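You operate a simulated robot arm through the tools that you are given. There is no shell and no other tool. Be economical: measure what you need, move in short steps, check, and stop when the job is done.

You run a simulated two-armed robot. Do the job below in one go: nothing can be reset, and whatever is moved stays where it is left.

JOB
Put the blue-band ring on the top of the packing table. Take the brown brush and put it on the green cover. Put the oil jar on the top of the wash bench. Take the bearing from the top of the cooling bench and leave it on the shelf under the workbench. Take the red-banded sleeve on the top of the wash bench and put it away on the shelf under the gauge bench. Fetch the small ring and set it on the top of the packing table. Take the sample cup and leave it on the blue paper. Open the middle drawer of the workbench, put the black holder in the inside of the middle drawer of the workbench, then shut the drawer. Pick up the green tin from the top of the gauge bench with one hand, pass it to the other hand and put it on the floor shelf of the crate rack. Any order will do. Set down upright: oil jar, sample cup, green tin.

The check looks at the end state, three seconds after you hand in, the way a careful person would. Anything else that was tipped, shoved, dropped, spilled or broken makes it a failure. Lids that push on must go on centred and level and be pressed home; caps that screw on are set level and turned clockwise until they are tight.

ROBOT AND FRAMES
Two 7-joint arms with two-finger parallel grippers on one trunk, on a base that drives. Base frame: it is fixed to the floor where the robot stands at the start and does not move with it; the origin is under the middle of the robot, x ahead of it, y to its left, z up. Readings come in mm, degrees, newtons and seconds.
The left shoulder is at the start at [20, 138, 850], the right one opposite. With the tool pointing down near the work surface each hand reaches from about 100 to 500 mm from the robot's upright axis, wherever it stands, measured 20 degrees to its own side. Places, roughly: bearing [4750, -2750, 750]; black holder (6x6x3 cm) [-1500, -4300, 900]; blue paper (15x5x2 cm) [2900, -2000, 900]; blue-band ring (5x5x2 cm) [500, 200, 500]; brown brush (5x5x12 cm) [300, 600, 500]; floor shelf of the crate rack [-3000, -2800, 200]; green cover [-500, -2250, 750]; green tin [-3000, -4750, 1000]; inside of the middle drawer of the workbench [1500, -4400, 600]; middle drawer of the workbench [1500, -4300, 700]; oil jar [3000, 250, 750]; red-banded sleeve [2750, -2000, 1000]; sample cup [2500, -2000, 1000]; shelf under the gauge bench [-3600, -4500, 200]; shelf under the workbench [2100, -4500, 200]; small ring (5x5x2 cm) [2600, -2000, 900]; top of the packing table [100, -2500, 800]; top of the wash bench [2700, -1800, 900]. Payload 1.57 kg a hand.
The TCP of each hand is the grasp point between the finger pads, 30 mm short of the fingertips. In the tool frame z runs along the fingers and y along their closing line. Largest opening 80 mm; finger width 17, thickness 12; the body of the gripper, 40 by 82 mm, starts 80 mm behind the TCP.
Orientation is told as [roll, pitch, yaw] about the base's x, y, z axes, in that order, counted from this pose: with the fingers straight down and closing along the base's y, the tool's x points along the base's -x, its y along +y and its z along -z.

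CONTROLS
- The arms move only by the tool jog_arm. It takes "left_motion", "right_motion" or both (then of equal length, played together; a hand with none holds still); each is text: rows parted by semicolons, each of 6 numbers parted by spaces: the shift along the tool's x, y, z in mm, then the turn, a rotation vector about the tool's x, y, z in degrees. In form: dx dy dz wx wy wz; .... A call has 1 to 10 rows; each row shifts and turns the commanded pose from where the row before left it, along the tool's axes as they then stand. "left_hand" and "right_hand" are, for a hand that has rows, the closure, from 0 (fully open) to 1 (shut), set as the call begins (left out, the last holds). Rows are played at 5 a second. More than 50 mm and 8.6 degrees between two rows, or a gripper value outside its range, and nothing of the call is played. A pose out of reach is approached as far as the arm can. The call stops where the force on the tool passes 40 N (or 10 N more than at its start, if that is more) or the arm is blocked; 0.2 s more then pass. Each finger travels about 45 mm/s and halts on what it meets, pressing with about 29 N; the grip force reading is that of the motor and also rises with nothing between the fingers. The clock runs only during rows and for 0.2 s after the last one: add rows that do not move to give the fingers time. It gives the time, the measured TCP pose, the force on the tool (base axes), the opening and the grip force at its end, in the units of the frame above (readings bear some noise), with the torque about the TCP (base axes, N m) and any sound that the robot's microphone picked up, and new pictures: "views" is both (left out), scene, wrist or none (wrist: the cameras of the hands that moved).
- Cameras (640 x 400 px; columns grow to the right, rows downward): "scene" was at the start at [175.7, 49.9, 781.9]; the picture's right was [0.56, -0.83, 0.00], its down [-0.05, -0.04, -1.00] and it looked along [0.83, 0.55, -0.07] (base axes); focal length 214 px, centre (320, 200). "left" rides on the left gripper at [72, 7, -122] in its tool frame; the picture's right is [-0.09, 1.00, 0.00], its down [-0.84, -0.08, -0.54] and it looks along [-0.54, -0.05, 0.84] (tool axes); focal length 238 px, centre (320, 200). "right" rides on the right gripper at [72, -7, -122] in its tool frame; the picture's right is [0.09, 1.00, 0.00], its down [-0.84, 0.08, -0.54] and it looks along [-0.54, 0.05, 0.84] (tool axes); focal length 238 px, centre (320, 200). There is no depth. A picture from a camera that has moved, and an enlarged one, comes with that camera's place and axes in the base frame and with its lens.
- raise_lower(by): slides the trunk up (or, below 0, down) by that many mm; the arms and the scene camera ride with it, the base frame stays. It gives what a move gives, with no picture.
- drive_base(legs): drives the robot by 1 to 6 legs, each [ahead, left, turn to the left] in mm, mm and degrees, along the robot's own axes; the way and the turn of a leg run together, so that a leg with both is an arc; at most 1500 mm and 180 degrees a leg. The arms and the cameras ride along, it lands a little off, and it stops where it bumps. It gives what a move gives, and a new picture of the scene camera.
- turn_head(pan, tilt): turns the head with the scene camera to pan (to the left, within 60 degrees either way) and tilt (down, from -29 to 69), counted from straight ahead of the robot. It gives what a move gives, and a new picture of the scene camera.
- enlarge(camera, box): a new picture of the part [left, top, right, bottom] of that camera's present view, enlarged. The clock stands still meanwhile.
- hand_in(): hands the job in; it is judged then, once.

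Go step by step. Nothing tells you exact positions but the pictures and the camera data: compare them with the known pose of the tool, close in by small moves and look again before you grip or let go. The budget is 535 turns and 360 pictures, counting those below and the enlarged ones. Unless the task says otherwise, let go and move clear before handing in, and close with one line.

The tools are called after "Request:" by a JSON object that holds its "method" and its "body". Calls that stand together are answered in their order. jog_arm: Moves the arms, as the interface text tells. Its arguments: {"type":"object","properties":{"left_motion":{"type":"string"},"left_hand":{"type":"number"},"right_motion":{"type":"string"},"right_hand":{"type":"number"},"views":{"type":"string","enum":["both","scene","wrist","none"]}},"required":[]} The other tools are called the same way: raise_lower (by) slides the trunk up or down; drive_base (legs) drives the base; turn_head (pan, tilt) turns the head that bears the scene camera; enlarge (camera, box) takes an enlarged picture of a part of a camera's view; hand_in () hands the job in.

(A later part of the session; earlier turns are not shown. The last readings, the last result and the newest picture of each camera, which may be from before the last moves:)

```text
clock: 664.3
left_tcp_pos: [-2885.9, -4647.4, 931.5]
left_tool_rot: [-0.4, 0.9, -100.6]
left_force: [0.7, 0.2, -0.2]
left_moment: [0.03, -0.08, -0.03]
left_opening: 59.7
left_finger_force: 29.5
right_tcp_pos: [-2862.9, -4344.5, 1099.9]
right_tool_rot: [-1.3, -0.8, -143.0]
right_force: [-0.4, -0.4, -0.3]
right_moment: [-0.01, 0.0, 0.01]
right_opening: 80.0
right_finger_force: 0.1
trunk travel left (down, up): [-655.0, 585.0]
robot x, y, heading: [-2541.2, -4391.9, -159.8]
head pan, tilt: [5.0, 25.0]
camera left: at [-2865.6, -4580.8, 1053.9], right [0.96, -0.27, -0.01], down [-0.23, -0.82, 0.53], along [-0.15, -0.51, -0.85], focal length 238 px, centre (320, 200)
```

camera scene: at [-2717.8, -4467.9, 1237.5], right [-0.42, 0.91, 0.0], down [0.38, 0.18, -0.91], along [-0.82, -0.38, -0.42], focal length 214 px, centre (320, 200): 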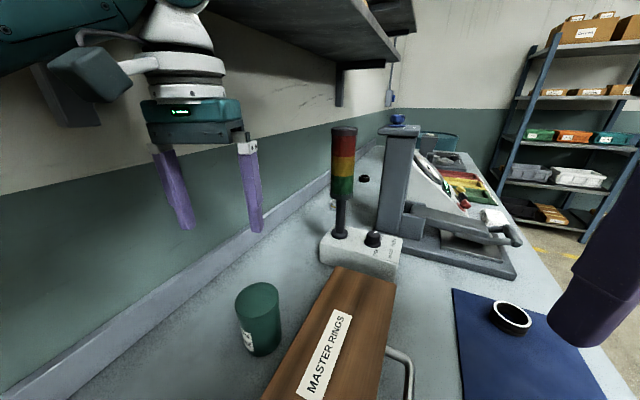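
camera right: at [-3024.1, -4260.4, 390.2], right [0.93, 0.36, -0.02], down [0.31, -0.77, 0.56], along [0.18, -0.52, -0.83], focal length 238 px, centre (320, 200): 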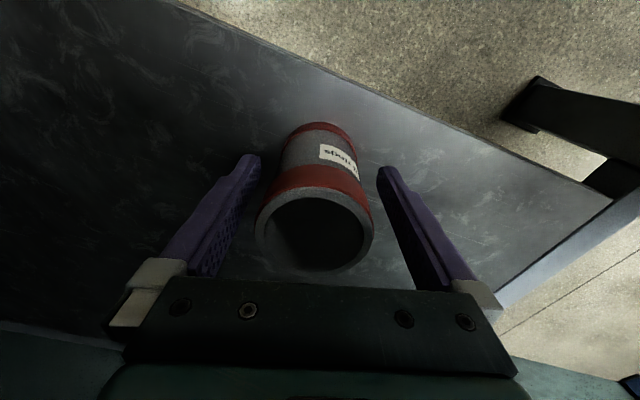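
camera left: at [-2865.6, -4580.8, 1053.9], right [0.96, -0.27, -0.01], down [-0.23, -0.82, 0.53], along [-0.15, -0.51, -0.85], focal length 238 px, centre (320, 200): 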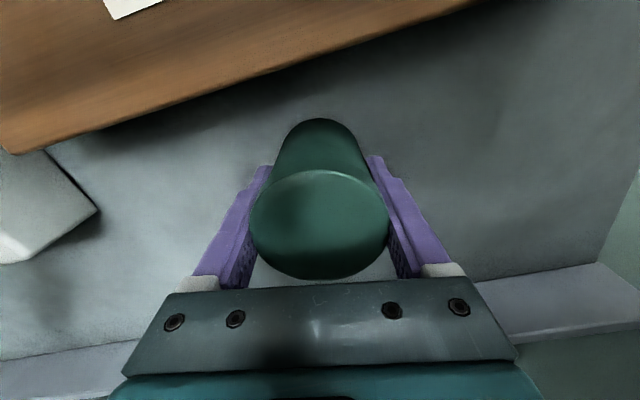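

Request:
{"method": "raise_lower", "body": {"by": 140}}

Request:
{"method": "drive_base", "body": {"legs": [[-480, 0, 0]]}}

```text
clock: 665.9
left_tcp_pos: [-2885.7, -4647.4, 1071.3]
left_tool_rot: [-0.3, 1.0, -100.6]
left_force: [-0.4, -0.3, -1.2]
left_moment: [0.03, 0.01, 0.0]
left_opening: 59.7
left_finger_force: 28.9
right_tcp_pos: [-2862.8, -4345.0, 1238.5]
right_tool_rot: [-1.2, -0.9, -142.9]
right_force: [0.7, -0.8, 0.4]
right_moment: [-0.01, -0.03, 0.01]
right_opening: 80.1
right_finger_force: 0.1
trunk travel left (down, up): [-795.0, 445.0]
robot x, y, heading: [-2541.2, -4392.9, -160.0]
head pan, tilt: [5.0, 25.0]
```

```text
clock: 668.8
left_tcp_pos: [-2430.0, -4482.8, 1071.8]
left_tool_rot: [-0.3, 1.1, -100.1]
left_force: [0.6, -0.8, -2.0]
left_moment: [0.0, 0.01, -0.03]
left_opening: 59.4
left_finger_force: 28.7
right_tcp_pos: [-2410.6, -4180.0, 1241.0]
right_tool_rot: [-1.2, -1.0, -142.5]
right_force: [-0.7, -0.1, -0.1]
right_moment: [-0.02, 0.0, 0.02]
right_opening: 80.0
right_finger_force: 0.1
trunk travel left (down, up): [-795.0, 445.0]
robot x, y, heading: [-2088.1, -4227.1, -159.6]
head pan, tilt: [5.0, 25.0]
camera scene: at [-2264.6, -4302.1, 1317.4], right [-0.43, 0.9, 0.0], down [0.38, 0.18, -0.91], along [-0.82, -0.39, -0.42], focal length 214 px, centre (320, 200)
```

scene: 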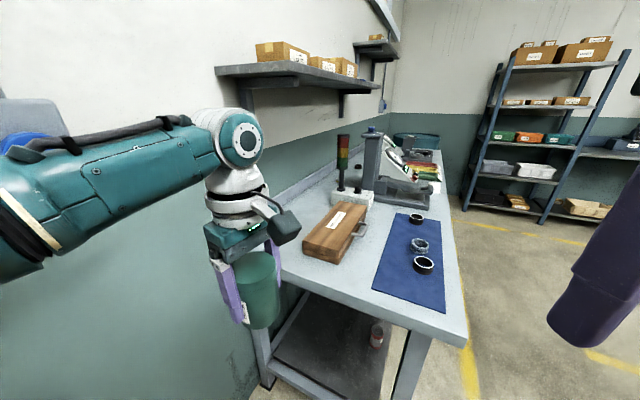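

Request:
{"method": "drive_base", "body": {"legs": [[-250, -150, 0], [0, 0, -60], [700, 0, 0]]}}

Request:
{"method": "turn_head", "body": {"pan": 0, "tilt": 15}}

```text
clock: 676.9
left_tcp_pos: [-2851.0, -3399.7, 1071.0]
left_tool_rot: [-0.3, 0.9, -159.4]
left_force: [-0.4, 0.6, -1.3]
left_moment: [0.02, -0.01, 0.02]
left_opening: 59.3
left_finger_force: 28.9
right_tcp_pos: [-2580.2, -3260.9, 1238.6]
right_tool_rot: [-1.2, -0.9, 158.2]
right_force: [0.8, 0.1, -0.8]
right_moment: [-0.01, -0.01, 0.02]
right_opening: 79.9
right_finger_force: 0.0
trunk travel left (down, up): [-795.0, 445.0]
robot x, y, heading: [-2458.1, -3560.5, 141.3]
head pan, tilt: [5.0, 25.0]
camera scene: at [-2609.7, -3450.6, 1317.4], right [0.56, 0.83, 0.0], down [0.35, -0.23, -0.91], along [-0.75, 0.5, -0.42], focal length 214 px, centre (320, 200)
```

scene: 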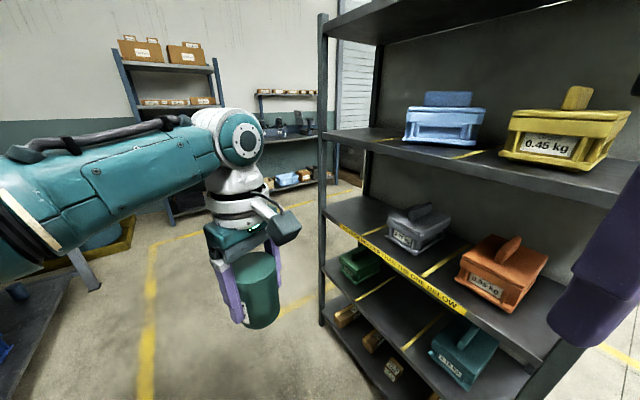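

```text
clock: 677.6
left_tcp_pos: [-2850.4, -3400.3, 1071.2]
left_tool_rot: [-0.3, 1.0, -159.4]
left_force: [0.3, 0.0, -2.0]
left_moment: [0.01, 0.0, -0.01]
left_opening: 59.3
left_finger_force: 28.9
right_tcp_pos: [-2581.2, -3261.8, 1239.7]
right_tool_rot: [-1.2, -0.9, 158.3]
right_force: [0.4, 0.0, 0.1]
right_moment: [0.02, 0.01, 0.0]
right_opening: 79.8
right_finger_force: 0.0
trunk travel left (down, up): [-795.0, 445.0]
robot x, y, heading: [-2456.6, -3563.4, 141.3]
head pan, tilt: [0.0, 15.0]
camera scene: at [-2606.0, -3443.3, 1333.6], right [0.63, 0.78, 0.0], down [0.2, -0.16, -0.97], along [-0.75, 0.6, -0.26], focal length 214 px, centre (320, 200)
```

scene: 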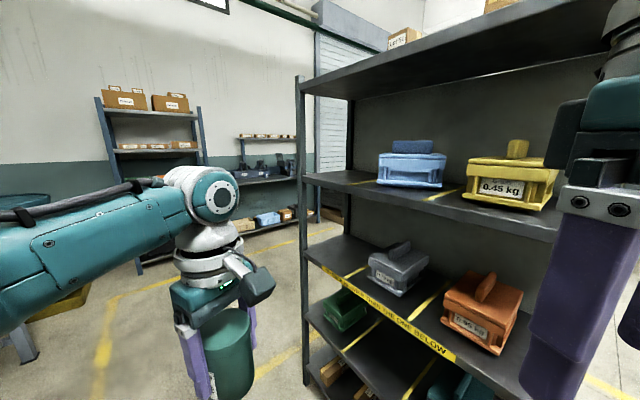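

Request:
{"method": "jog_arm", "body": {"left_motion": "11.7 -4.3 -37 0 0 0;11.7 -4.3 -37 0 0 0;11.7 -4.3 -37 0 0 0;11.7 -4.3 -37 0 0 0;0 0 0 0 0 0;0 0 0 0 0 0;0 0 0 0 0 0;0 0 0 0 0 0", "right_motion": "0 0 37 0 0 0;0 0 37 0 0 0;0 0 37 0 0 0;0 0 37 0 0 0;0 0 0 0 0 -8.25;0 0 0 0 0 -8.25;0 0 0 0 0 -8.25;0 0 0 0 0 -8.25", "views": "none"}}

```text
clock: 679.4
left_tcp_pos: [-2814.2, -3371.0, 1220.0]
left_tool_rot: [-0.3, 1.0, -159.4]
left_force: [-0.2, 0.3, -2.2]
left_moment: [-0.02, -0.02, -0.01]
left_opening: 59.5
left_finger_force: 29.2
right_tcp_pos: [-2580.9, -3259.0, 1091.9]
right_tool_rot: [-1.6, -0.1, -168.6]
right_force: [-0.5, 1.1, -0.3]
right_moment: [-0.02, -0.01, 0.02]
right_opening: 80.0
right_finger_force: 0.1
trunk travel left (down, up): [-795.0, 445.0]
robot x, y, heading: [-2455.8, -3561.8, 141.2]
head pan, tilt: [0.0, 15.0]
```

Request:
{"method": "jog_arm", "body": {"right_motion": "27 0 38 0 0 0;27 0 38 0 0 0;27 0 38 0 0 0;-27 0 2 0 -8 0;-27 0 2 0 -8 0;-27 0 2 0 -8 0;-27 0 2 0 -8 0;-27 0 2 0 -8 0", "views": "none"}}

```text
clock: 681.2
left_tcp_pos: [-2813.7, -3370.8, 1219.6]
left_tool_rot: [-0.3, 1.1, -159.4]
left_force: [0.3, -0.6, -1.6]
left_moment: [-0.01, 0.01, 0.0]
left_opening: 59.5
left_finger_force: 28.9
right_tcp_pos: [-2632.4, -3265.7, 1005.2]
right_tool_rot: [-2.0, -40.3, -167.5]
right_force: [0.2, 1.2, -0.4]
right_moment: [0.02, 0.01, 0.01]
right_opening: 79.7
right_finger_force: 0.0
trunk travel left (down, up): [-795.0, 445.0]
robot x, y, heading: [-2455.6, -3561.3, 141.5]
head pan, tilt: [0.0, 15.0]
```

Request:
{"method": "jog_arm", "body": {"right_motion": "-27 0 2 0 -8 0;-27 0 2 0 -8 0;-27 0 2 0 -8 0;-27 0 2 0 -8 0;-27 0 2 0 -8 0;0 0 0 0 0 0", "views": "both"}}

```text
clock: 682.6
left_tcp_pos: [-2813.5, -3371.2, 1219.6]
left_tool_rot: [-0.3, 1.0, -159.4]
left_force: [0.6, 0.6, -2.8]
left_moment: [-0.04, 0.0, -0.03]
left_opening: 59.5
left_finger_force: 28.6
right_tcp_pos: [-2709.8, -3283.9, 1110.1]
right_tool_rot: [-9.0, -80.1, -160.0]
right_force: [0.0, -0.1, 0.0]
right_moment: [0.0, -0.04, 0.0]
right_opening: 80.1
right_finger_force: 0.1
trunk travel left (down, up): [-795.0, 445.0]
robot x, y, heading: [-2454.2, -3566.2, 141.4]
head pan, tilt: [0.0, 15.0]
camera scene: at [-2606.0, -3443.3, 1333.7], right [0.63, 0.78, 0.0], down [0.2, -0.16, -0.97], along [-0.75, 0.6, -0.26], focal length 214 px, centre (320, 200)
camera right: at [-2581.6, -3250.7, 1060.4], right [0.21, -0.97, -0.12], down [0.4, -0.02, 0.91], along [-0.89, -0.24, 0.39], focal length 238 px, centre (320, 200)
```

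scene: 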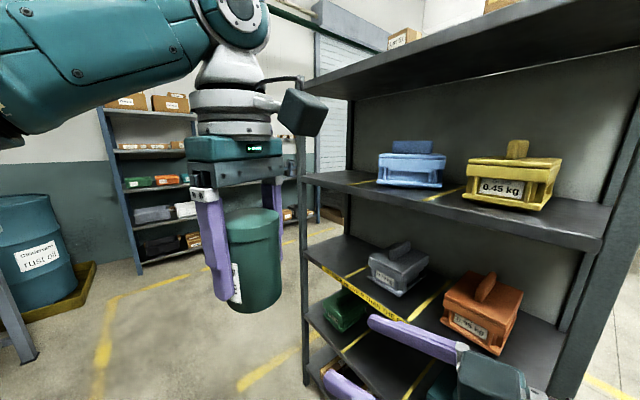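
right: 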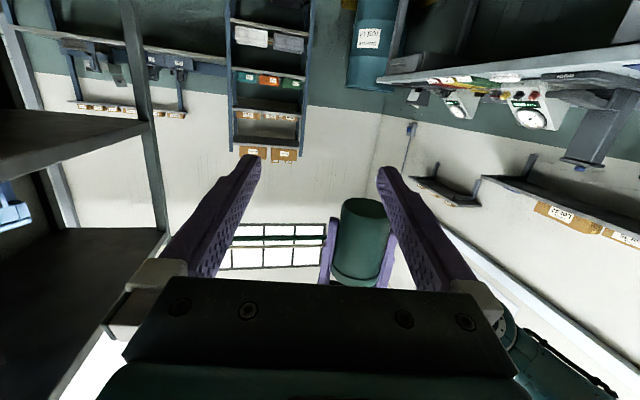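

Request:
{"method": "jog_arm", "body": {"right_motion": "0 0 0 0 -4.7 0;0 0 0 0 -4.7 0;-20 22 0 0 0 0;-20 22 0 0 0 0;-20 21 0 0 0 0;0 0 0 0 0 0", "views": "both"}}

```text
clock: 684.0
left_tcp_pos: [-2814.1, -3370.1, 1219.2]
left_tool_rot: [-0.2, 1.0, -159.4]
left_force: [0.1, 0.2, -2.1]
left_moment: [-0.01, -0.02, -0.09]
left_opening: 59.5
left_finger_force: 28.7
right_tcp_pos: [-2698.8, -3349.4, 1169.5]
right_tool_rot: [-71.2, -88.3, -97.6]
right_force: [0.4, -0.2, -0.2]
right_moment: [0.01, 0.03, 0.04]
right_opening: 80.2
right_finger_force: 0.0
trunk travel left (down, up): [-795.0, 445.0]
robot x, y, heading: [-2455.7, -3561.4, 141.3]
head pan, tilt: [0.0, 15.0]
camera scene: at [-2606.0, -3443.3, 1333.7], right [0.63, 0.78, 0.0], down [0.2, -0.16, -0.97], along [-0.75, 0.6, -0.26], focal length 214 px, centre (320, 200)
camera right: at [-2579.2, -3316.8, 1098.2], right [0.19, -0.97, -0.12], down [0.54, 0.0, 0.84], along [-0.82, -0.23, 0.53], focal length 238 px, centre (320, 200)
```

scene: 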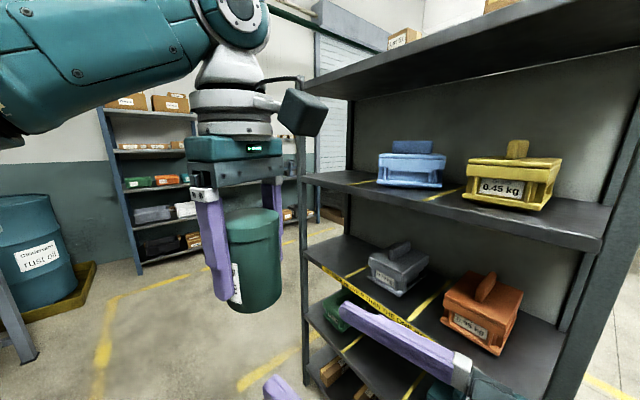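
right: 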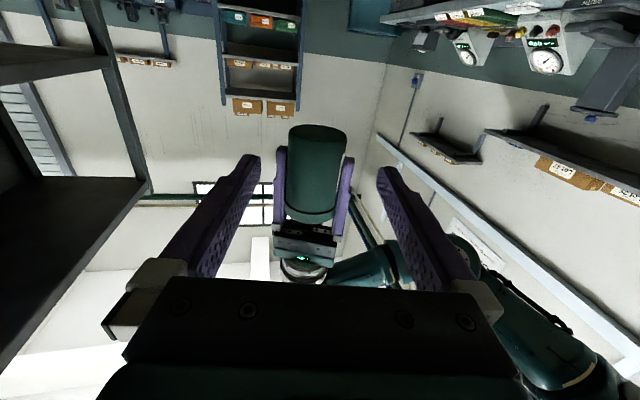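

Request:
{"method": "jog_arm", "body": {"left_motion": "0 0 0 0 0 8.4;0 0 0 0 0 8.4;0 0 0 0 0 8.4;0 0 0 0 0 8.4;0 0 0 0 0 8.4;0 0 0 0 0 8.4;0 0 0 0 0 8.4;0 0 0 0 0 8.4;0 0 0 0 0 8.4;0 0 0 0 0 8.4", "views": "none"}}

```text
clock: 686.2
left_tcp_pos: [-2815.6, -3369.4, 1220.4]
left_tool_rot: [-1.1, -0.1, 116.5]
left_force: [-0.4, 0.8, -1.9]
left_moment: [0.0, 0.0, 0.0]
left_opening: 59.5
left_finger_force: 28.8
right_tcp_pos: [-2698.4, -3348.0, 1167.7]
right_tool_rot: [-71.6, -88.3, -97.0]
right_force: [0.4, -0.2, 0.2]
right_moment: [0.01, -0.01, -0.03]
right_opening: 79.9
right_finger_force: 0.0
trunk travel left (down, up): [-795.0, 445.0]
robot x, y, heading: [-2457.2, -3567.5, 141.2]
head pan, tilt: [0.0, 15.0]
```

Request:
{"method": "jog_arm", "body": {"right_motion": "-28 0 0 0 0 0;0 0 40 0 0 0;0 0 40 0 0 0;0 0 38 0 0 0;0 0 0 0 0 0", "views": "both"}}

```text
clock: 687.4
left_tcp_pos: [-2814.2, -3369.4, 1221.6]
left_tool_rot: [-1.1, -0.2, 116.6]
left_force: [-0.1, -0.2, -1.8]
left_moment: [0.01, -0.01, 0.0]
left_opening: 59.8
left_finger_force: 28.8
right_tcp_pos: [-2813.1, -3374.8, 1194.2]
right_tool_rot: [-71.4, -88.4, -97.3]
right_force: [0.3, 0.5, 0.4]
right_moment: [-0.03, -0.03, 0.01]
right_opening: 80.0
right_finger_force: 0.0
trunk travel left (down, up): [-795.0, 445.0]
robot x, y, heading: [-2456.2, -3564.5, 141.1]
head pan, tilt: [0.0, 15.0]
camera scene: at [-2606.0, -3443.3, 1333.7], right [0.63, 0.78, 0.0], down [0.2, -0.16, -0.97], along [-0.75, 0.6, -0.26], focal length 214 px, centre (320, 200)
camera right: at [-2694.5, -3342.9, 1123.3], right [0.19, -0.97, -0.12], down [0.54, 0.01, 0.84], along [-0.82, -0.23, 0.53], focal length 238 px, centre (320, 200)
```

scene: 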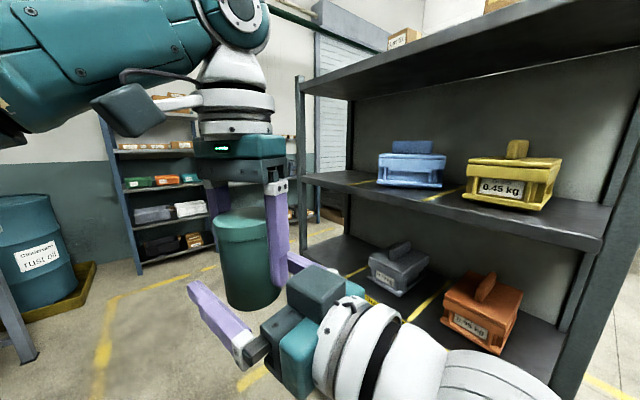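
right: 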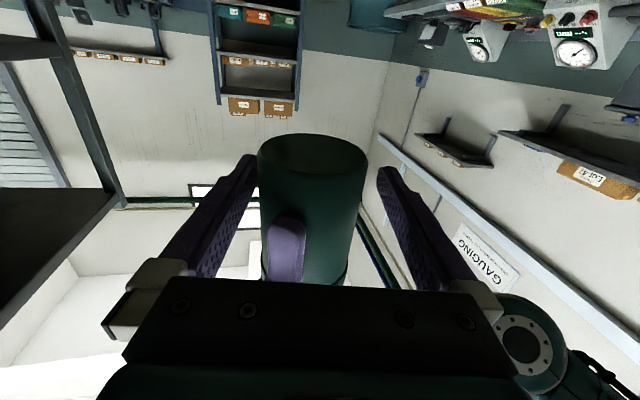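

Right fingers straddle the tin. Closing the right hand, then opening the left.

Request:
{"method": "jog_arm", "body": {"right_motion": "0 -3 0 0 0 0;0 0 0 0 0 0;0 0 0 0 0 0;0 0 0 0 0 0;0 0 0 0 0 0", "right_hand": 1, "views": "none"}}

Request:
{"method": "jog_arm", "body": {"left_motion": "0 0 0 0 0 0;0 0 0 0 0 0;0 0 0 0 0 0;0 0 0 0 0 0;0 0 0 0 0 0", "left_hand": 0, "views": "none"}}

```text
clock: 688.6
left_tcp_pos: [-2814.0, -3370.7, 1219.9]
left_tool_rot: [-1.1, -0.1, 116.6]
left_force: [8.9, -13.0, -0.3]
left_moment: [-0.33, -0.03, 0.01]
left_opening: 59.5
left_finger_force: 28.9
right_tcp_pos: [-2814.4, -3369.6, 1193.8]
right_tool_rot: [-70.8, -88.3, -98.1]
right_force: [-9.6, 13.1, 0.3]
right_moment: [-0.01, -0.19, -0.01]
right_opening: 59.1
right_finger_force: 28.9
trunk travel left (down, up): [-795.0, 445.0]
robot x, y, heading: [-2456.0, -3563.1, 141.2]
head pan, tilt: [0.0, 15.0]
```

```text
clock: 689.8
left_tcp_pos: [-2814.9, -3368.9, 1220.6]
left_tool_rot: [-1.1, -0.2, 116.6]
left_force: [-0.2, 0.4, 0.1]
left_moment: [0.01, -0.01, -0.02]
left_opening: 80.0
left_finger_force: 0.0
right_tcp_pos: [-2813.6, -3371.8, 1193.1]
right_tool_rot: [-71.5, -88.4, -97.3]
right_force: [0.8, -0.3, 0.9]
right_moment: [0.03, 0.0, 0.0]
right_opening: 58.9
right_finger_force: 28.4
trunk travel left (down, up): [-795.0, 445.0]
robot x, y, heading: [-2455.7, -3563.4, 141.4]
head pan, tilt: [0.0, 15.0]
```

Request:
{"method": "jog_arm", "body": {"right_motion": "25 0 0 0 0 0;25 0 0 0 0 0;25 0 0 0 0 0;25 0 0 0 0 0;25 0 0 0 0 0;25 0 0 0 0 0", "views": "scene"}}

```text
clock: 691.2
left_tcp_pos: [-2815.4, -3368.6, 1221.0]
left_tool_rot: [-1.1, -0.3, 116.6]
left_force: [0.3, 0.3, -0.3]
left_moment: [-0.02, 0.02, -0.04]
left_opening: 79.8
left_finger_force: 0.0
right_tcp_pos: [-2813.7, -3367.7, 1045.0]
right_tool_rot: [-75.9, -88.3, -92.9]
right_force: [-0.2, -0.7, 0.1]
right_moment: [-0.01, 0.0, 0.01]
right_opening: 59.1
right_finger_force: 28.3
trunk travel left (down, up): [-795.0, 445.0]
robot x, y, heading: [-2458.5, -3563.5, 141.4]
head pan, tilt: [0.0, 15.0]
camera scene: at [-2606.0, -3443.3, 1333.7], right [0.63, 0.78, 0.0], down [0.2, -0.16, -0.97], along [-0.75, 0.6, -0.26], focal length 214 px, centre (320, 200)
```

scene: 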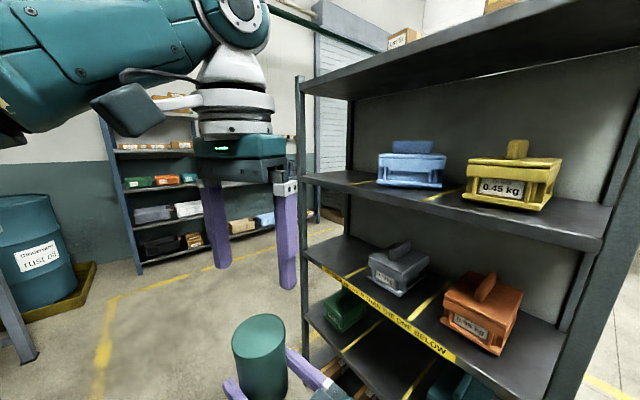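

Request:
{"method": "jog_arm", "body": {"left_motion": "37 26 0 0 0 0;37 26 0 0 0 0;37 26 0 0 0 0;37 26 0 0 0 0;37 26 0 0 0 0;37 26 0 0 0 0;0 0 0 0 0 -8;0 0 0 0 0 -8;0 0 0 0 5.5 -5;0 0 0 0 5.5 0", "views": "none"}}

```text
clock: 693.4
left_tcp_pos: [-2855.8, -3636.8, 1216.9]
left_tool_rot: [-0.8, 11.2, 137.5]
left_force: [-0.6, 1.1, 0.0]
left_moment: [0.03, 0.01, 0.01]
left_opening: 80.1
left_finger_force: 0.0
right_tcp_pos: [-2813.2, -3366.4, 1043.5]
right_tool_rot: [-71.9, -88.5, -97.0]
right_force: [-0.4, 0.6, 0.2]
right_moment: [0.03, 0.0, 0.0]
right_opening: 59.0
right_finger_force: 29.0
trunk travel left (down, up): [-795.0, 445.0]
robot x, y, heading: [-2454.4, -3566.7, 141.2]
head pan, tilt: [0.0, 15.0]
```

Request:
{"method": "jog_arm", "body": {"right_motion": "0 -29 -24.7 0 0 0;0 -29 -24.7 0 0 0;0 -29 -24.7 0 0 0;0 -29 -24.7 0 0 0;0 0 0 8 0 0;0 0 0 8 0 0;0 0 0 8 0 0;0 0 0 8 0 0;0 0 0 8 0 0", "views": "none"}}

```text
clock: 695.4
left_tcp_pos: [-2855.3, -3637.9, 1216.5]
left_tool_rot: [-0.8, 11.3, 137.4]
left_force: [0.0, -1.3, -0.9]
left_moment: [0.02, 0.0, 0.0]
left_opening: 80.1
left_finger_force: 0.1
right_tcp_pos: [-2685.2, -3166.9, 1012.4]
right_tool_rot: [-111.7, -88.5, -89.0]
right_force: [-0.1, -0.5, -0.1]
right_moment: [0.01, -0.01, 0.01]
right_opening: 59.1
right_finger_force: 29.2
right hand out of reach, approached as far as the arm can: row 7, 8, 9
trunk travel left (down, up): [-795.0, 445.0]
robot x, y, heading: [-2453.7, -3562.4, 141.4]
head pan, tilt: [0.0, 15.0]
```

Request:
{"method": "jog_arm", "body": {"right_motion": "0 10 -20 0 0 0;0 10 -20 0 0 0;0 0 0 0 0 0", "views": "wrist"}}

```text
clock: 696.2
left_tcp_pos: [-2855.4, -3637.0, 1217.6]
left_tool_rot: [-0.8, 11.2, 137.4]
left_force: [-0.2, -0.5, -0.5]
left_moment: [0.01, 0.0, -0.01]
left_opening: 80.0
left_finger_force: 0.0
right_tcp_pos: [-2661.9, -3171.1, 1006.2]
right_tool_rot: [-114.4, -88.7, -86.2]
right_force: [0.2, 0.3, 0.5]
right_moment: [-0.02, -0.01, 0.0]
right_opening: 59.1
right_finger_force: 29.3
right hand out of reach, approached as far as the arm can: row 1, 2
trunk travel left (down, up): [-795.0, 445.0]
robot x, y, heading: [-2455.7, -3562.0, 141.4]
head pan, tilt: [0.0, 15.0]
camera right: at [-2546.0, -3206.4, 933.3], right [-0.35, -0.93, -0.11], down [0.48, -0.28, 0.83], along [-0.8, 0.23, 0.55], focal length 238 px, centre (320, 200)
```

right: 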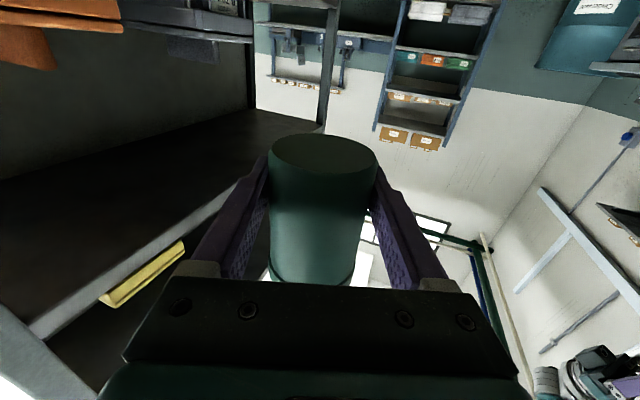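

Request:
{"method": "drive_base", "body": {"legs": [[-100, 0, 0], [0, 0, -46.4], [150, 460, 0]]}}

Request:
{"method": "raise_lower", "body": {"by": -400}}

Request:
{"method": "raise_lower", "body": {"by": -370}}

Request:
{"method": "turn_head", "body": {"pan": -15, "tilt": 20}}

```text
clock: 701.9
left_tcp_pos: [-3173.4, -3269.2, 1217.3]
left_tool_rot: [-0.8, 11.2, 90.3]
left_force: [0.5, 0.0, 1.1]
left_moment: [0.0, 0.01, -0.02]
left_opening: 79.9
left_finger_force: 0.0
right_tcp_pos: [-2699.9, -3093.2, 1007.0]
right_tool_rot: [-113.4, -88.7, -134.3]
right_force: [0.5, -0.1, -0.1]
right_moment: [0.02, 0.0, 0.01]
right_opening: 59.0
right_finger_force: 28.8
trunk travel left (down, up): [-795.0, 445.0]
robot x, y, heading: [-2846.6, -3510.9, 94.4]
head pan, tilt: [0.0, 15.0]
camera scene: at [-2860.7, -3320.0, 1333.7], right [1.0, 0.07, 0.0], down [0.02, -0.26, -0.97], along [-0.07, 0.96, -0.26], focal length 214 px, centre (320, 200)
```

scene: 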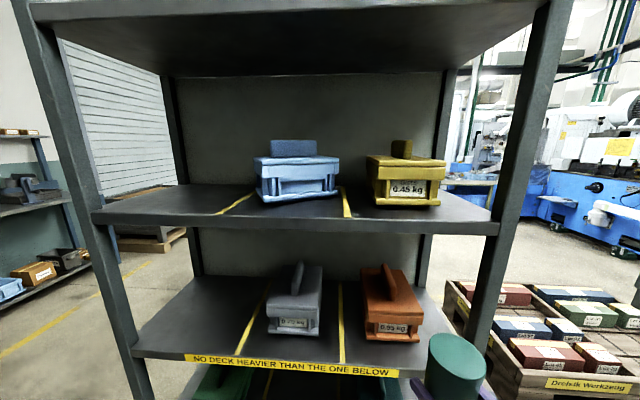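

```text
clock: 705.7
left_tcp_pos: [-3173.3, -3269.5, 816.8]
left_tool_rot: [-0.8, 11.2, 90.3]
left_force: [0.4, 0.1, -0.2]
left_moment: [0.01, -0.03, -0.03]
left_opening: 79.8
left_finger_force: 0.1
right_tcp_pos: [-2699.9, -3092.6, 606.5]
right_tool_rot: [-113.2, -88.5, -134.4]
right_force: [-0.7, -0.3, -0.7]
right_moment: [-0.02, 0.0, -0.01]
right_opening: 59.2
right_finger_force: 29.1
trunk travel left (down, up): [-395.0, 845.0]
robot x, y, heading: [-2847.4, -3512.1, 94.4]
head pan, tilt: [0.0, 15.0]
```

```text
clock: 709.3
left_tcp_pos: [-3172.8, -3269.4, 446.4]
left_tool_rot: [-0.8, 11.2, 90.4]
left_force: [-0.1, 0.2, -0.2]
left_moment: [0.01, -0.02, 0.0]
left_opening: 80.2
left_finger_force: 0.0
right_tcp_pos: [-2700.4, -3092.6, 235.5]
right_tool_rot: [-113.0, -88.6, -134.4]
right_force: [0.4, 0.3, 0.4]
right_moment: [0.0, -0.01, 0.0]
right_opening: 59.0
right_finger_force: 29.1
trunk travel left (down, up): [-25.0, 1215.0]
robot x, y, heading: [-2844.8, -3510.1, 94.4]
head pan, tilt: [0.0, 15.0]
```

```text
clock: 710.1
left_tcp_pos: [-3173.3, -3269.5, 447.0]
left_tool_rot: [-0.8, 11.2, 90.2]
left_force: [0.0, -0.5, 0.1]
left_moment: [-0.01, 0.02, 0.0]
left_opening: 80.0
left_finger_force: 0.0
right_tcp_pos: [-2700.5, -3093.5, 237.2]
right_tool_rot: [-113.3, -88.6, -134.5]
right_force: [-0.6, 0.1, -0.3]
right_moment: [0.01, 0.03, 0.0]
right_opening: 59.0
right_finger_force: 28.4
trunk travel left (down, up): [-25.0, 1215.0]
robot x, y, heading: [-2848.9, -3510.3, 94.1]
head pan, tilt: [-15.0, 20.0]
camera scene: at [-2836.6, -3321.8, 555.5], right [0.98, -0.19, 0.0], down [-0.06, -0.34, -0.94], along [0.18, 0.92, -0.34], focal length 214 px, centre (320, 200)
```

scene: 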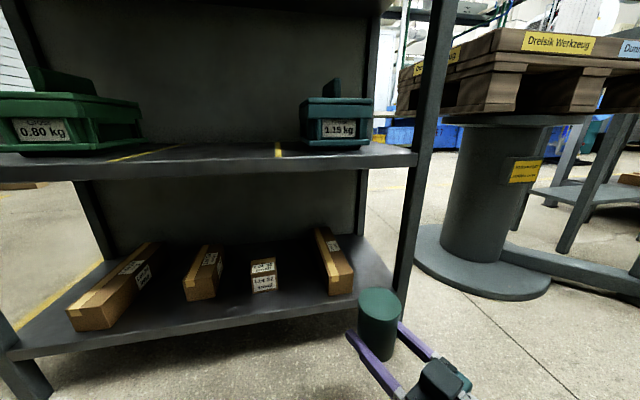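

The floor shelf is too low for this horizontal grip, so I'll set the tin on the free left part of the third deck, re-grip it from above with a tilt, then lower it.

Request:
{"method": "raise_lower", "body": {"by": 400}}

Request:
{"method": "raise_lower", "body": {"by": 240}}

Request:
{"method": "drive_base", "body": {"legs": [[115, 515, 0]]}}

```text
clock: 713.9
left_tcp_pos: [-3173.3, -3269.6, 847.2]
left_tool_rot: [-0.8, 11.1, 90.3]
left_force: [0.4, 0.0, -0.2]
left_moment: [0.03, 0.02, -0.01]
left_opening: 80.0
left_finger_force: 0.1
right_tcp_pos: [-2701.3, -3092.8, 636.9]
right_tool_rot: [-113.1, -88.6, -134.5]
right_force: [0.3, -0.9, 0.4]
right_moment: [0.01, -0.01, 0.03]
right_opening: 59.0
right_finger_force: 28.8
trunk travel left (down, up): [-425.0, 815.0]
robot x, y, heading: [-2847.5, -3508.3, 94.2]
head pan, tilt: [-15.0, 20.0]
```

```text
clock: 716.4
left_tcp_pos: [-3173.2, -3268.8, 1085.6]
left_tool_rot: [-0.8, 11.2, 90.2]
left_force: [0.2, -0.1, -0.2]
left_moment: [0.0, -0.02, 0.01]
left_opening: 80.1
left_finger_force: 0.1
right_tcp_pos: [-2700.5, -3092.3, 875.9]
right_tool_rot: [-113.0, -88.6, -134.5]
right_force: [0.3, 0.1, -0.9]
right_moment: [-0.01, 0.0, 0.0]
right_opening: 59.1
right_finger_force: 28.8
trunk travel left (down, up): [-665.0, 575.0]
robot x, y, heading: [-2844.4, -3506.0, 94.1]
head pan, tilt: [-15.0, 20.0]
```

```text
clock: 719.5
left_tcp_pos: [-3696.3, -3192.0, 1086.4]
left_tool_rot: [-0.8, 11.2, 90.3]
left_force: [0.7, -0.1, 0.2]
left_moment: [0.0, 0.04, 0.0]
left_opening: 80.1
left_finger_force: 0.1
right_tcp_pos: [-3223.3, -3016.1, 875.8]
right_tool_rot: [-112.9, -88.6, -134.8]
right_force: [0.0, 0.4, 0.7]
right_moment: [0.0, 0.0, 0.01]
right_opening: 59.1
right_finger_force: 29.1
trunk travel left (down, up): [-665.0, 575.0]
robot x, y, heading: [-3369.1, -3439.1, 94.1]
head pan, tilt: [-15.0, 20.0]
camera scene: at [-3359.4, -3245.1, 1195.5], right [0.98, -0.19, 0.0], down [-0.06, -0.34, -0.94], along [0.18, 0.92, -0.34], focal length 214 px, centre (320, 200)
```

scene: 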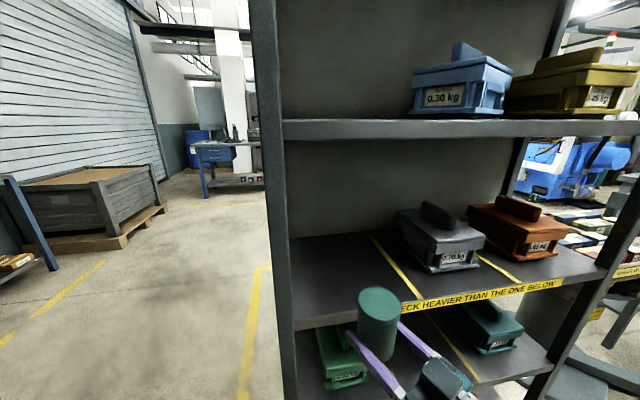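

Request:
{"method": "drive_base", "body": {"legs": [[150, 10, 0]]}}

Request:
{"method": "raise_lower", "body": {"by": -40}}

Request:
{"method": "enlarge", "body": {"camera": "scene", "box": [260, 200, 460, 340]}}

```text
clock: 720.9
left_tcp_pos: [-3716.0, -3042.1, 1086.6]
left_tool_rot: [-0.8, 11.2, 90.2]
left_force: [0.8, -1.4, -0.3]
left_moment: [0.01, 0.01, 0.01]
left_opening: 79.9
left_finger_force: 0.0
right_tcp_pos: [-3245.3, -2866.8, 875.2]
right_tool_rot: [-111.3, -88.5, -136.4]
right_force: [0.5, 0.4, 0.1]
right_moment: [0.0, 0.03, 0.0]
right_opening: 58.9
right_finger_force: 28.9
trunk travel left (down, up): [-665.0, 575.0]
robot x, y, heading: [-3389.5, -3285.0, 94.4]
head pan, tilt: [-15.0, 20.0]
camera scene: at [-3380.2, -3095.1, 1195.5], right [0.98, -0.19, 0.0], down [-0.06, -0.34, -0.94], along [0.18, 0.92, -0.34], focal length 214 px, centre (320, 200)
```

scene: 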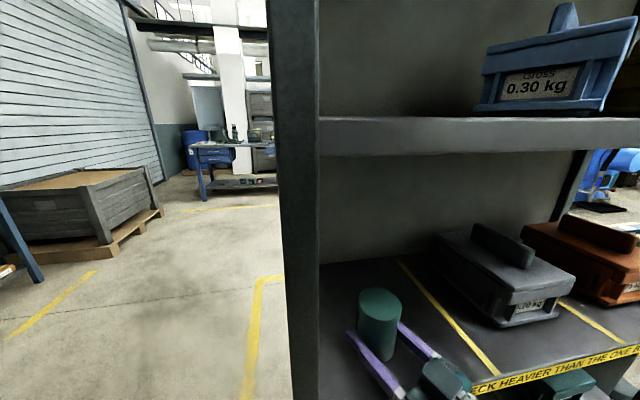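

```text
clock: 721.3
left_tcp_pos: [-3715.7, -3044.2, 1075.3]
left_tool_rot: [-0.9, 11.3, 90.2]
left_force: [-0.7, -0.1, 0.1]
left_moment: [0.0, 0.06, 0.02]
left_opening: 80.2
left_finger_force: 0.1
right_tcp_pos: [-3244.3, -2865.0, 872.9]
right_tool_rot: [-157.5, -87.3, -90.0]
right_force: [3.1, -7.2, 15.8]
right_moment: [-1.52, -1.01, -0.08]
right_opening: 59.2
right_finger_force: 29.5
trunk travel left (down, up): [-653.0, 587.0]
robot x, y, heading: [-3389.3, -3286.3, 94.0]
head pan, tilt: [-15.0, 20.0]
stopped: the force on the tool passed its limit at 98 N (the readings are from after the stop); the commanded pose is now the measured one
```

```text
2.86 times, centred on (360, 270) of scene
camera zoom: at [-3379.2, -3095.5, 1183.9], right [0.98, -0.19, 0.0], down [-0.06, -0.34, -0.94], along [0.18, 0.92, -0.34], focal length 613 px, centre (206, 0)
```

zoom: 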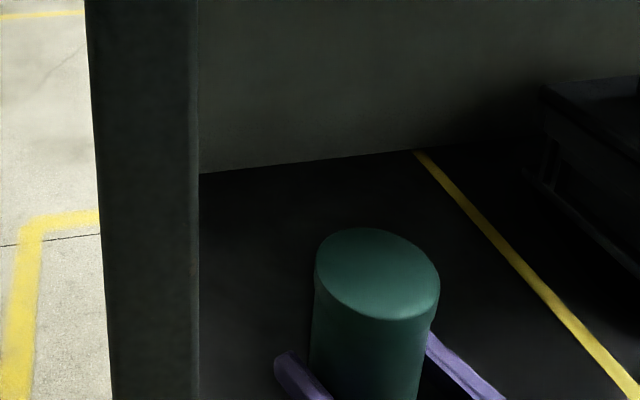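

Request:
{"method": "raise_lower", "body": {"by": 6}}

Request:
{"method": "turn_head", "body": {"pan": -30, "tilt": 50}}

```text
clock: 721.9
left_tcp_pos: [-3717.3, -3041.5, 1080.5]
left_tool_rot: [-0.8, 11.2, 90.4]
left_force: [0.2, 0.3, -0.3]
left_moment: [0.02, 0.01, -0.02]
left_opening: 79.7
left_finger_force: 0.0
right_tcp_pos: [-3246.5, -2865.7, 877.9]
right_tool_rot: [-159.1, -87.5, -88.3]
right_force: [0.2, 0.3, 0.0]
right_moment: [-0.04, -0.01, -0.01]
right_opening: 59.1
right_finger_force: 29.4
trunk travel left (down, up): [-659.0, 581.0]
robot x, y, heading: [-3390.0, -3285.5, 93.8]
head pan, tilt: [-15.0, 20.0]
```

```text
clock: 722.8
left_tcp_pos: [-3717.0, -3042.8, 1081.1]
left_tool_rot: [-0.8, 11.1, 90.3]
left_force: [0.3, -0.1, -0.7]
left_moment: [0.02, 0.0, -0.01]
left_opening: 80.1
left_finger_force: 0.0
right_tcp_pos: [-3246.0, -2865.2, 878.3]
right_tool_rot: [-159.0, -87.5, -88.5]
right_force: [1.4, -0.3, 0.5]
right_moment: [-0.03, 0.02, -0.03]
right_opening: 59.1
right_finger_force: 28.8
trunk travel left (down, up): [-659.0, 581.0]
robot x, y, heading: [-3388.2, -3285.3, 94.0]
head pan, tilt: [-30.0, 50.0]
camera scene: at [-3364.1, -3117.4, 1144.5], right [0.9, -0.44, 0.0], down [-0.33, -0.69, -0.64], along [0.28, 0.58, -0.77], focal length 214 px, centre (320, 200)
```

scene: 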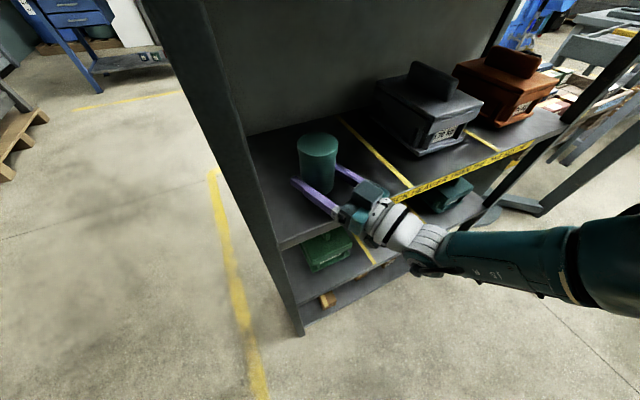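

Request:
{"method": "enlarge", "body": {"camera": "scene", "box": [260, 120, 460, 260]}}

```text
2.86 times, centred on (360, 190) of scene
camera zoom: at [-3364.1, -3117.4, 1144.5], right [0.9, -0.44, 0.0], down [-0.33, -0.69, -0.64], along [0.28, 0.58, -0.77], focal length 613 px, centre (206, 229)
```

zoom: 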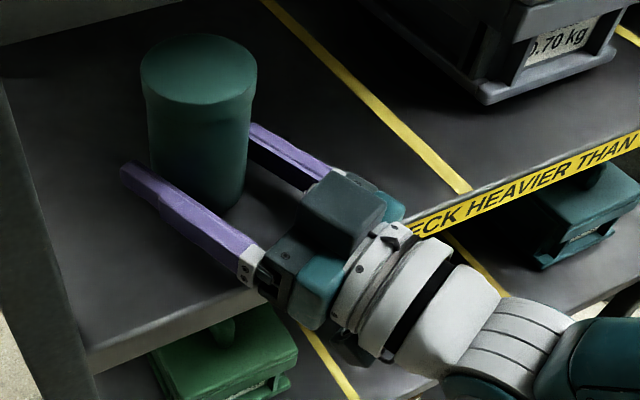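

The tin bottom was touching this deck (z≈848), so I'll set it down here, back off and re-grip from above.

Request:
{"method": "raise_lower", "body": {"by": -4}}

Request:
{"method": "jog_arm", "body": {"right_motion": "0.7 0 0 0 0 0;0.7 0 0 0 0 0;0.7 0 0 0 0 0;0 0 0 0 0 0", "views": "none"}}

```text
clock: 723.3
left_tcp_pos: [-3715.3, -3041.5, 1077.4]
left_tool_rot: [-0.9, 11.3, 90.2]
left_force: [0.2, -0.2, 0.1]
left_moment: [0.0, 0.02, -0.01]
left_opening: 80.2
left_finger_force: 0.1
right_tcp_pos: [-3246.0, -2864.0, 874.4]
right_tool_rot: [-159.1, -87.5, -88.4]
right_force: [-0.1, -0.8, -0.6]
right_moment: [0.02, -0.03, 0.0]
right_opening: 59.2
right_finger_force: 29.2
trunk travel left (down, up): [-655.0, 585.0]
robot x, y, heading: [-3390.8, -3287.1, 94.1]
head pan, tilt: [-30.0, 50.0]
```

```text
clock: 724.3
left_tcp_pos: [-3716.0, -3042.2, 1077.2]
left_tool_rot: [-1.0, 11.2, 90.3]
left_force: [0.6, -0.2, 0.1]
left_moment: [-0.03, 0.02, -0.02]
left_opening: 79.9
left_finger_force: 0.0
right_tcp_pos: [-3245.2, -2864.4, 874.6]
right_tool_rot: [-158.7, -87.2, -88.8]
right_force: [-2.1, -8.5, 18.7]
right_moment: [-1.82, -1.52, -0.77]
right_opening: 59.1
right_finger_force: 29.3
trunk travel left (down, up): [-655.0, 585.0]
robot x, y, heading: [-3390.8, -3286.6, 94.1]
head pan, tilt: [-30.0, 50.0]
```

Request:
{"method": "raise_lower", "body": {"by": 6}}

Request:
{"method": "drive_base", "body": {"legs": [[-32, 0, 0]]}}

Request:
{"method": "raise_lower", "body": {"by": -15}}

Request:
{"method": "raise_lower", "body": {"by": -15}}

```text
clock: 724.9
left_tcp_pos: [-3717.3, -3042.0, 1083.3]
left_tool_rot: [-0.8, 11.3, 90.3]
left_force: [0.2, 0.7, 0.5]
left_moment: [0.02, 0.02, 0.01]
left_opening: 80.2
left_finger_force: 0.0
right_tcp_pos: [-3246.4, -2864.8, 878.6]
right_tool_rot: [-158.9, -87.6, -88.5]
right_force: [0.2, 0.8, -1.2]
right_moment: [-0.01, 0.0, 0.01]
right_opening: 59.2
right_finger_force: 28.8
trunk travel left (down, up): [-661.0, 579.0]
robot x, y, heading: [-3393.2, -3286.3, 94.3]
head pan, tilt: [-30.0, 50.0]
```

```text
clock: 725.7
left_tcp_pos: [-3715.0, -3074.2, 1084.2]
left_tool_rot: [-0.8, 11.2, 90.3]
left_force: [0.4, -0.6, -1.1]
left_moment: [0.0, 0.03, 0.0]
left_opening: 80.2
left_finger_force: 0.1
right_tcp_pos: [-3244.1, -2896.2, 880.1]
right_tool_rot: [-159.2, -87.5, -88.3]
right_force: [-0.3, -0.8, 0.7]
right_moment: [-0.01, 0.01, -0.01]
right_opening: 59.1
right_finger_force: 29.1
trunk travel left (down, up): [-661.0, 579.0]
robot x, y, heading: [-3385.9, -3319.5, 94.3]
head pan, tilt: [-30.0, 50.0]
camera scene: at [-3361.8, -3149.6, 1146.4], right [0.9, -0.44, 0.0], down [-0.33, -0.69, -0.64], along [0.28, 0.58, -0.77], focal length 214 px, centre (320, 200)
```

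scene: 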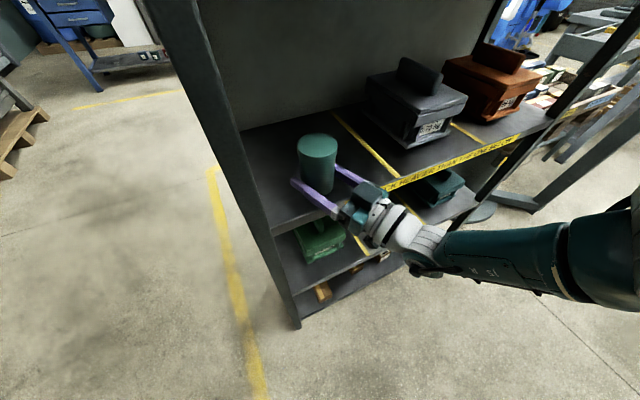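

```text
clock: 726.4
left_tcp_pos: [-3714.7, -3074.3, 1068.6]
left_tool_rot: [-0.9, 11.2, 90.4]
left_force: [0.4, -0.5, -0.2]
left_moment: [-0.01, -0.01, -0.02]
left_opening: 80.1
left_finger_force: 0.1
right_tcp_pos: [-3245.1, -2895.6, 867.5]
right_tool_rot: [-164.6, -86.8, -82.9]
right_force: [-2.1, -4.3, 24.1]
right_moment: [-0.28, 0.3, 0.06]
right_opening: 59.3
right_finger_force: 29.4
trunk travel left (down, up): [-646.0, 594.0]
robot x, y, heading: [-3388.7, -3320.4, 94.1]
head pan, tilt: [-30.0, 50.0]
```

```text
clock: 726.8
left_tcp_pos: [-3713.6, -3073.6, 1061.0]
left_tool_rot: [-0.9, 11.2, 90.3]
left_force: [0.0, 0.4, -0.5]
left_moment: [-0.01, 0.01, -0.02]
left_opening: 79.8
left_finger_force: 0.1
right_tcp_pos: [-3245.7, -2895.0, 863.5]
right_tool_rot: [-160.6, -86.1, -86.9]
right_force: [1.1, -2.6, 10.1]
right_moment: [-0.63, -0.86, -0.11]
right_opening: 59.4
right_finger_force: 28.7
trunk travel left (down, up): [-640.0, 600.0]
robot x, y, heading: [-3390.6, -3316.2, 93.9]
head pan, tilt: [-30.0, 50.0]
stopped: the force on the tool passed its limit at 69 N (the readings are from after the stop); the commanded pose is now the measured one
```

Request:
{"method": "raise_lower", "body": {"by": 5}}

Request:
{"method": "jog_arm", "body": {"right_motion": "0 0 0 0 0 0;0 0 0 0 0 0;0 0 0 0 0 0;0 0 0 0 0 0;0 0 0 0 0 0", "right_hand": 0, "views": "none"}}

Request:
{"method": "enlarge", "body": {"camera": "scene", "box": [260, 100, 440, 260]}}

```text
clock: 727.3
left_tcp_pos: [-3714.6, -3075.7, 1066.6]
left_tool_rot: [-0.8, 11.2, 90.3]
left_force: [-0.1, -0.2, 0.6]
left_moment: [0.01, -0.03, 0.0]
left_opening: 79.8
left_finger_force: 0.0
right_tcp_pos: [-3245.0, -2896.0, 865.2]
right_tool_rot: [-161.2, -86.4, -85.9]
right_force: [-0.4, -0.3, -1.4]
right_moment: [0.02, -0.01, 0.02]
right_opening: 59.3
right_finger_force: 29.0
trunk travel left (down, up): [-645.0, 595.0]
robot x, y, heading: [-3387.1, -3315.5, 94.3]
head pan, tilt: [-30.0, 50.0]
```

```text
clock: 728.5
left_tcp_pos: [-3714.1, -3074.1, 1066.6]
left_tool_rot: [-1.0, 11.1, 90.3]
left_force: [0.5, 0.2, -0.5]
left_moment: [-0.02, 0.01, 0.03]
left_opening: 79.6
left_finger_force: 0.1
right_tcp_pos: [-3245.1, -2896.2, 865.9]
right_tool_rot: [-161.3, -86.2, -86.0]
right_force: [1.0, 0.2, -0.4]
right_moment: [0.02, 0.0, -0.01]
right_opening: 80.0
right_finger_force: 0.1
trunk travel left (down, up): [-645.0, 595.0]
robot x, y, heading: [-3387.5, -3315.4, 94.2]
head pan, tilt: [-30.0, 50.0]
```

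```text
2.50 times, centred on (350, 180) of scene
camera zoom: at [-3361.8, -3149.4, 1129.8], right [0.9, -0.44, 0.0], down [-0.33, -0.69, -0.64], along [0.28, 0.58, -0.77], focal length 536 px, centre (245, 250)
```

zoom: 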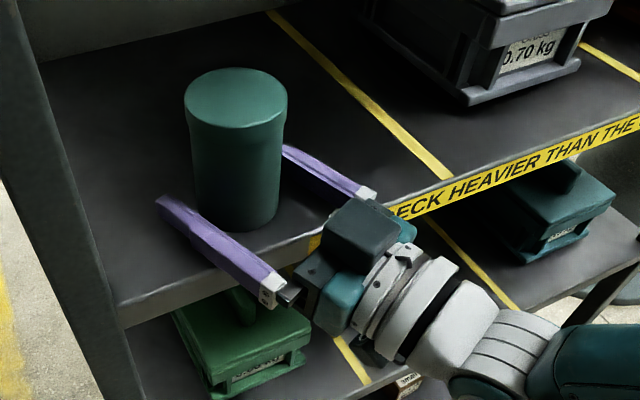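

Request:
{"method": "drive_base", "body": {"legs": [[-142, -48, 0]]}}

Request:
{"method": "raise_lower", "body": {"by": 280}}

Request:
{"method": "jog_arm", "body": {"right_motion": "27 0 -2 0 8 0;27 0 -2 0 8 0;27 0 -2 0 8 0;27 0 -2 0 8 0;27 0 -2 0 8 0;27 0 -2 0 7 0;0 0 0 0 0 0", "views": "none"}}

```text
clock: 729.9
left_tcp_pos: [-3657.6, -3211.5, 1067.3]
left_tool_rot: [-0.9, 11.2, 90.3]
left_force: [0.5, 0.5, 0.8]
left_moment: [-0.01, 0.0, 0.01]
left_opening: 79.8
left_finger_force: 0.1
right_tcp_pos: [-3188.3, -3033.1, 866.7]
right_tool_rot: [-161.6, -86.2, -86.0]
right_force: [0.5, -0.6, -0.4]
right_moment: [-0.01, 0.0, 0.01]
right_opening: 80.0
right_finger_force: 0.1
trunk travel left (down, up): [-645.0, 595.0]
robot x, y, heading: [-3333.1, -3453.4, 94.0]
head pan, tilt: [-30.0, 50.0]
camera scene: at [-3304.6, -3287.0, 1129.8], right [0.9, -0.44, 0.0], down [-0.33, -0.69, -0.64], along [0.28, 0.58, -0.77], focal length 214 px, centre (320, 200)
```

scene: 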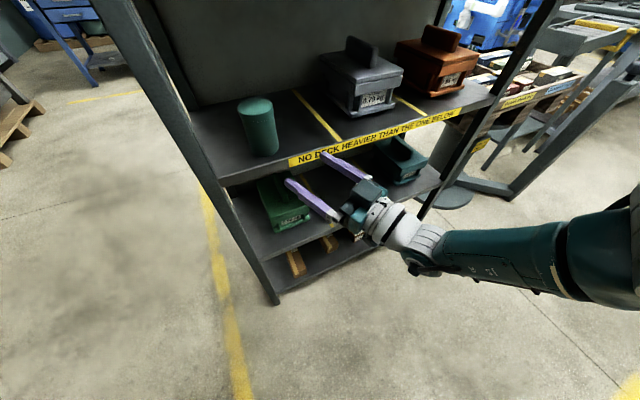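

```text
clock: 732.7
left_tcp_pos: [-3657.2, -3212.0, 1346.1]
left_tool_rot: [-0.9, 11.2, 90.3]
left_force: [0.3, 0.6, -0.4]
left_moment: [-0.02, 0.01, 0.02]
left_opening: 80.1
left_finger_force: 0.1
right_tcp_pos: [-3187.6, -3033.2, 1148.1]
right_tool_rot: [-161.5, -86.2, -85.8]
right_force: [-0.6, -0.1, -0.8]
right_moment: [-0.01, -0.02, 0.01]
right_opening: 80.0
right_finger_force: 0.1
trunk travel left (down, up): [-925.0, 315.0]
robot x, y, heading: [-3328.7, -3452.8, 94.2]
head pan, tilt: [-30.0, 50.0]
```

```text
clock: 734.3
left_tcp_pos: [-3656.5, -3212.4, 1347.3]
left_tool_rot: [-0.8, 11.2, 90.3]
left_force: [-0.3, -1.0, 0.3]
left_moment: [-0.01, -0.02, 0.03]
left_opening: 80.0
left_finger_force: 0.1
right_tcp_pos: [-3163.5, -3083.0, 998.6]
right_tool_rot: [-1.9, -46.5, 114.0]
right_force: [0.7, 0.5, 0.4]
right_moment: [0.01, -0.03, 0.02]
right_opening: 79.9
right_finger_force: 0.0
trunk travel left (down, up): [-925.0, 315.0]
robot x, y, heading: [-3330.5, -3456.4, 94.2]
head pan, tilt: [-30.0, 50.0]
```

Request:
{"method": "jog_arm", "body": {"right_motion": "-29 0 -27.5 0 0 0;-29 0 -27.5 0 0 0;-29 0 -27.5 0 0 0;-29 0 -27.5 0 0 0;-29 0 -27.5 0 0 0;0 0 0 0 0 0", "views": "none"}}

Request:
{"method": "raise_lower", "body": {"by": -235}}

Request:
{"method": "jog_arm", "body": {"right_motion": "-18 0 33 0 0 0;-18 0 33 0 0 0;-18 0 33 0 0 0;-18 -1 33 0 0 0;0 0 0 0 0 0", "views": "wrist"}}

```text
clock: 735.7
left_tcp_pos: [-3657.8, -3212.0, 1347.1]
left_tool_rot: [-0.7, 11.2, 90.3]
left_force: [0.2, -0.8, -0.3]
left_moment: [-0.01, 0.01, 0.02]
left_opening: 80.1
left_finger_force: 0.1
right_tcp_pos: [-3169.7, -3086.4, 1200.1]
right_tool_rot: [-1.7, -46.5, 113.9]
right_force: [0.1, -0.1, -0.5]
right_moment: [-0.02, 0.03, -0.04]
right_opening: 79.8
right_finger_force: 0.0
trunk travel left (down, up): [-925.0, 315.0]
robot x, y, heading: [-3333.3, -3451.8, 94.4]
head pan, tilt: [-30.0, 50.0]
```

```text
clock: 738.2
left_tcp_pos: [-3656.6, -3211.8, 1110.8]
left_tool_rot: [-0.7, 11.2, 90.4]
left_force: [-0.2, 0.0, 0.3]
left_moment: [-0.01, 0.02, -0.01]
left_opening: 79.7
left_finger_force: 0.0
right_tcp_pos: [-3169.6, -3085.9, 965.3]
right_tool_rot: [-1.6, -46.6, 113.9]
right_force: [-0.5, 0.3, 0.2]
right_moment: [-0.02, -0.01, 0.02]
right_opening: 79.8
right_finger_force: 0.0
trunk travel left (down, up): [-690.0, 550.0]
robot x, y, heading: [-3330.8, -3454.4, 93.9]
head pan, tilt: [-30.0, 50.0]
```

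```text
clock: 739.4
left_tcp_pos: [-3657.6, -3211.6, 1112.9]
left_tool_rot: [-0.8, 11.2, 90.3]
left_force: [1.2, -0.7, -0.4]
left_moment: [0.02, 0.01, 0.01]
left_opening: 80.1
left_finger_force: 0.0
right_tcp_pos: [-3224.1, -2949.4, 929.0]
right_tool_rot: [-1.7, -46.5, 114.0]
right_force: [-0.4, 0.0, -0.1]
right_moment: [0.01, 0.0, 0.01]
right_opening: 79.8
right_finger_force: 0.0
trunk travel left (down, up): [-690.0, 550.0]
robot x, y, heading: [-3325.8, -3453.4, 94.1]
head pan, tilt: [-30.0, 50.0]
camera right: at [-3165.9, -3075.0, 959.9], right [-0.89, -0.44, -0.09], down [-0.16, 0.13, 0.98], along [-0.42, 0.89, -0.19], focal length 238 px, centre (320, 200)
```

right: 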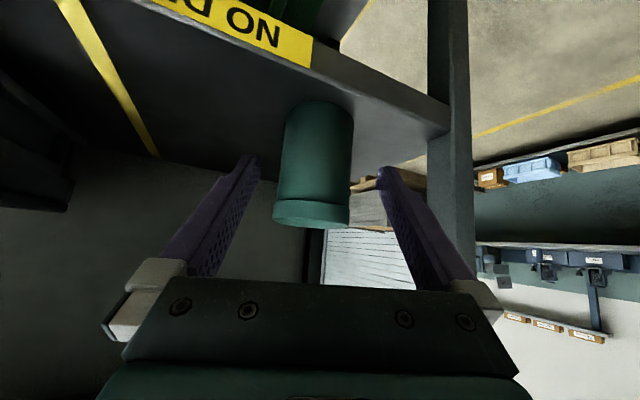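

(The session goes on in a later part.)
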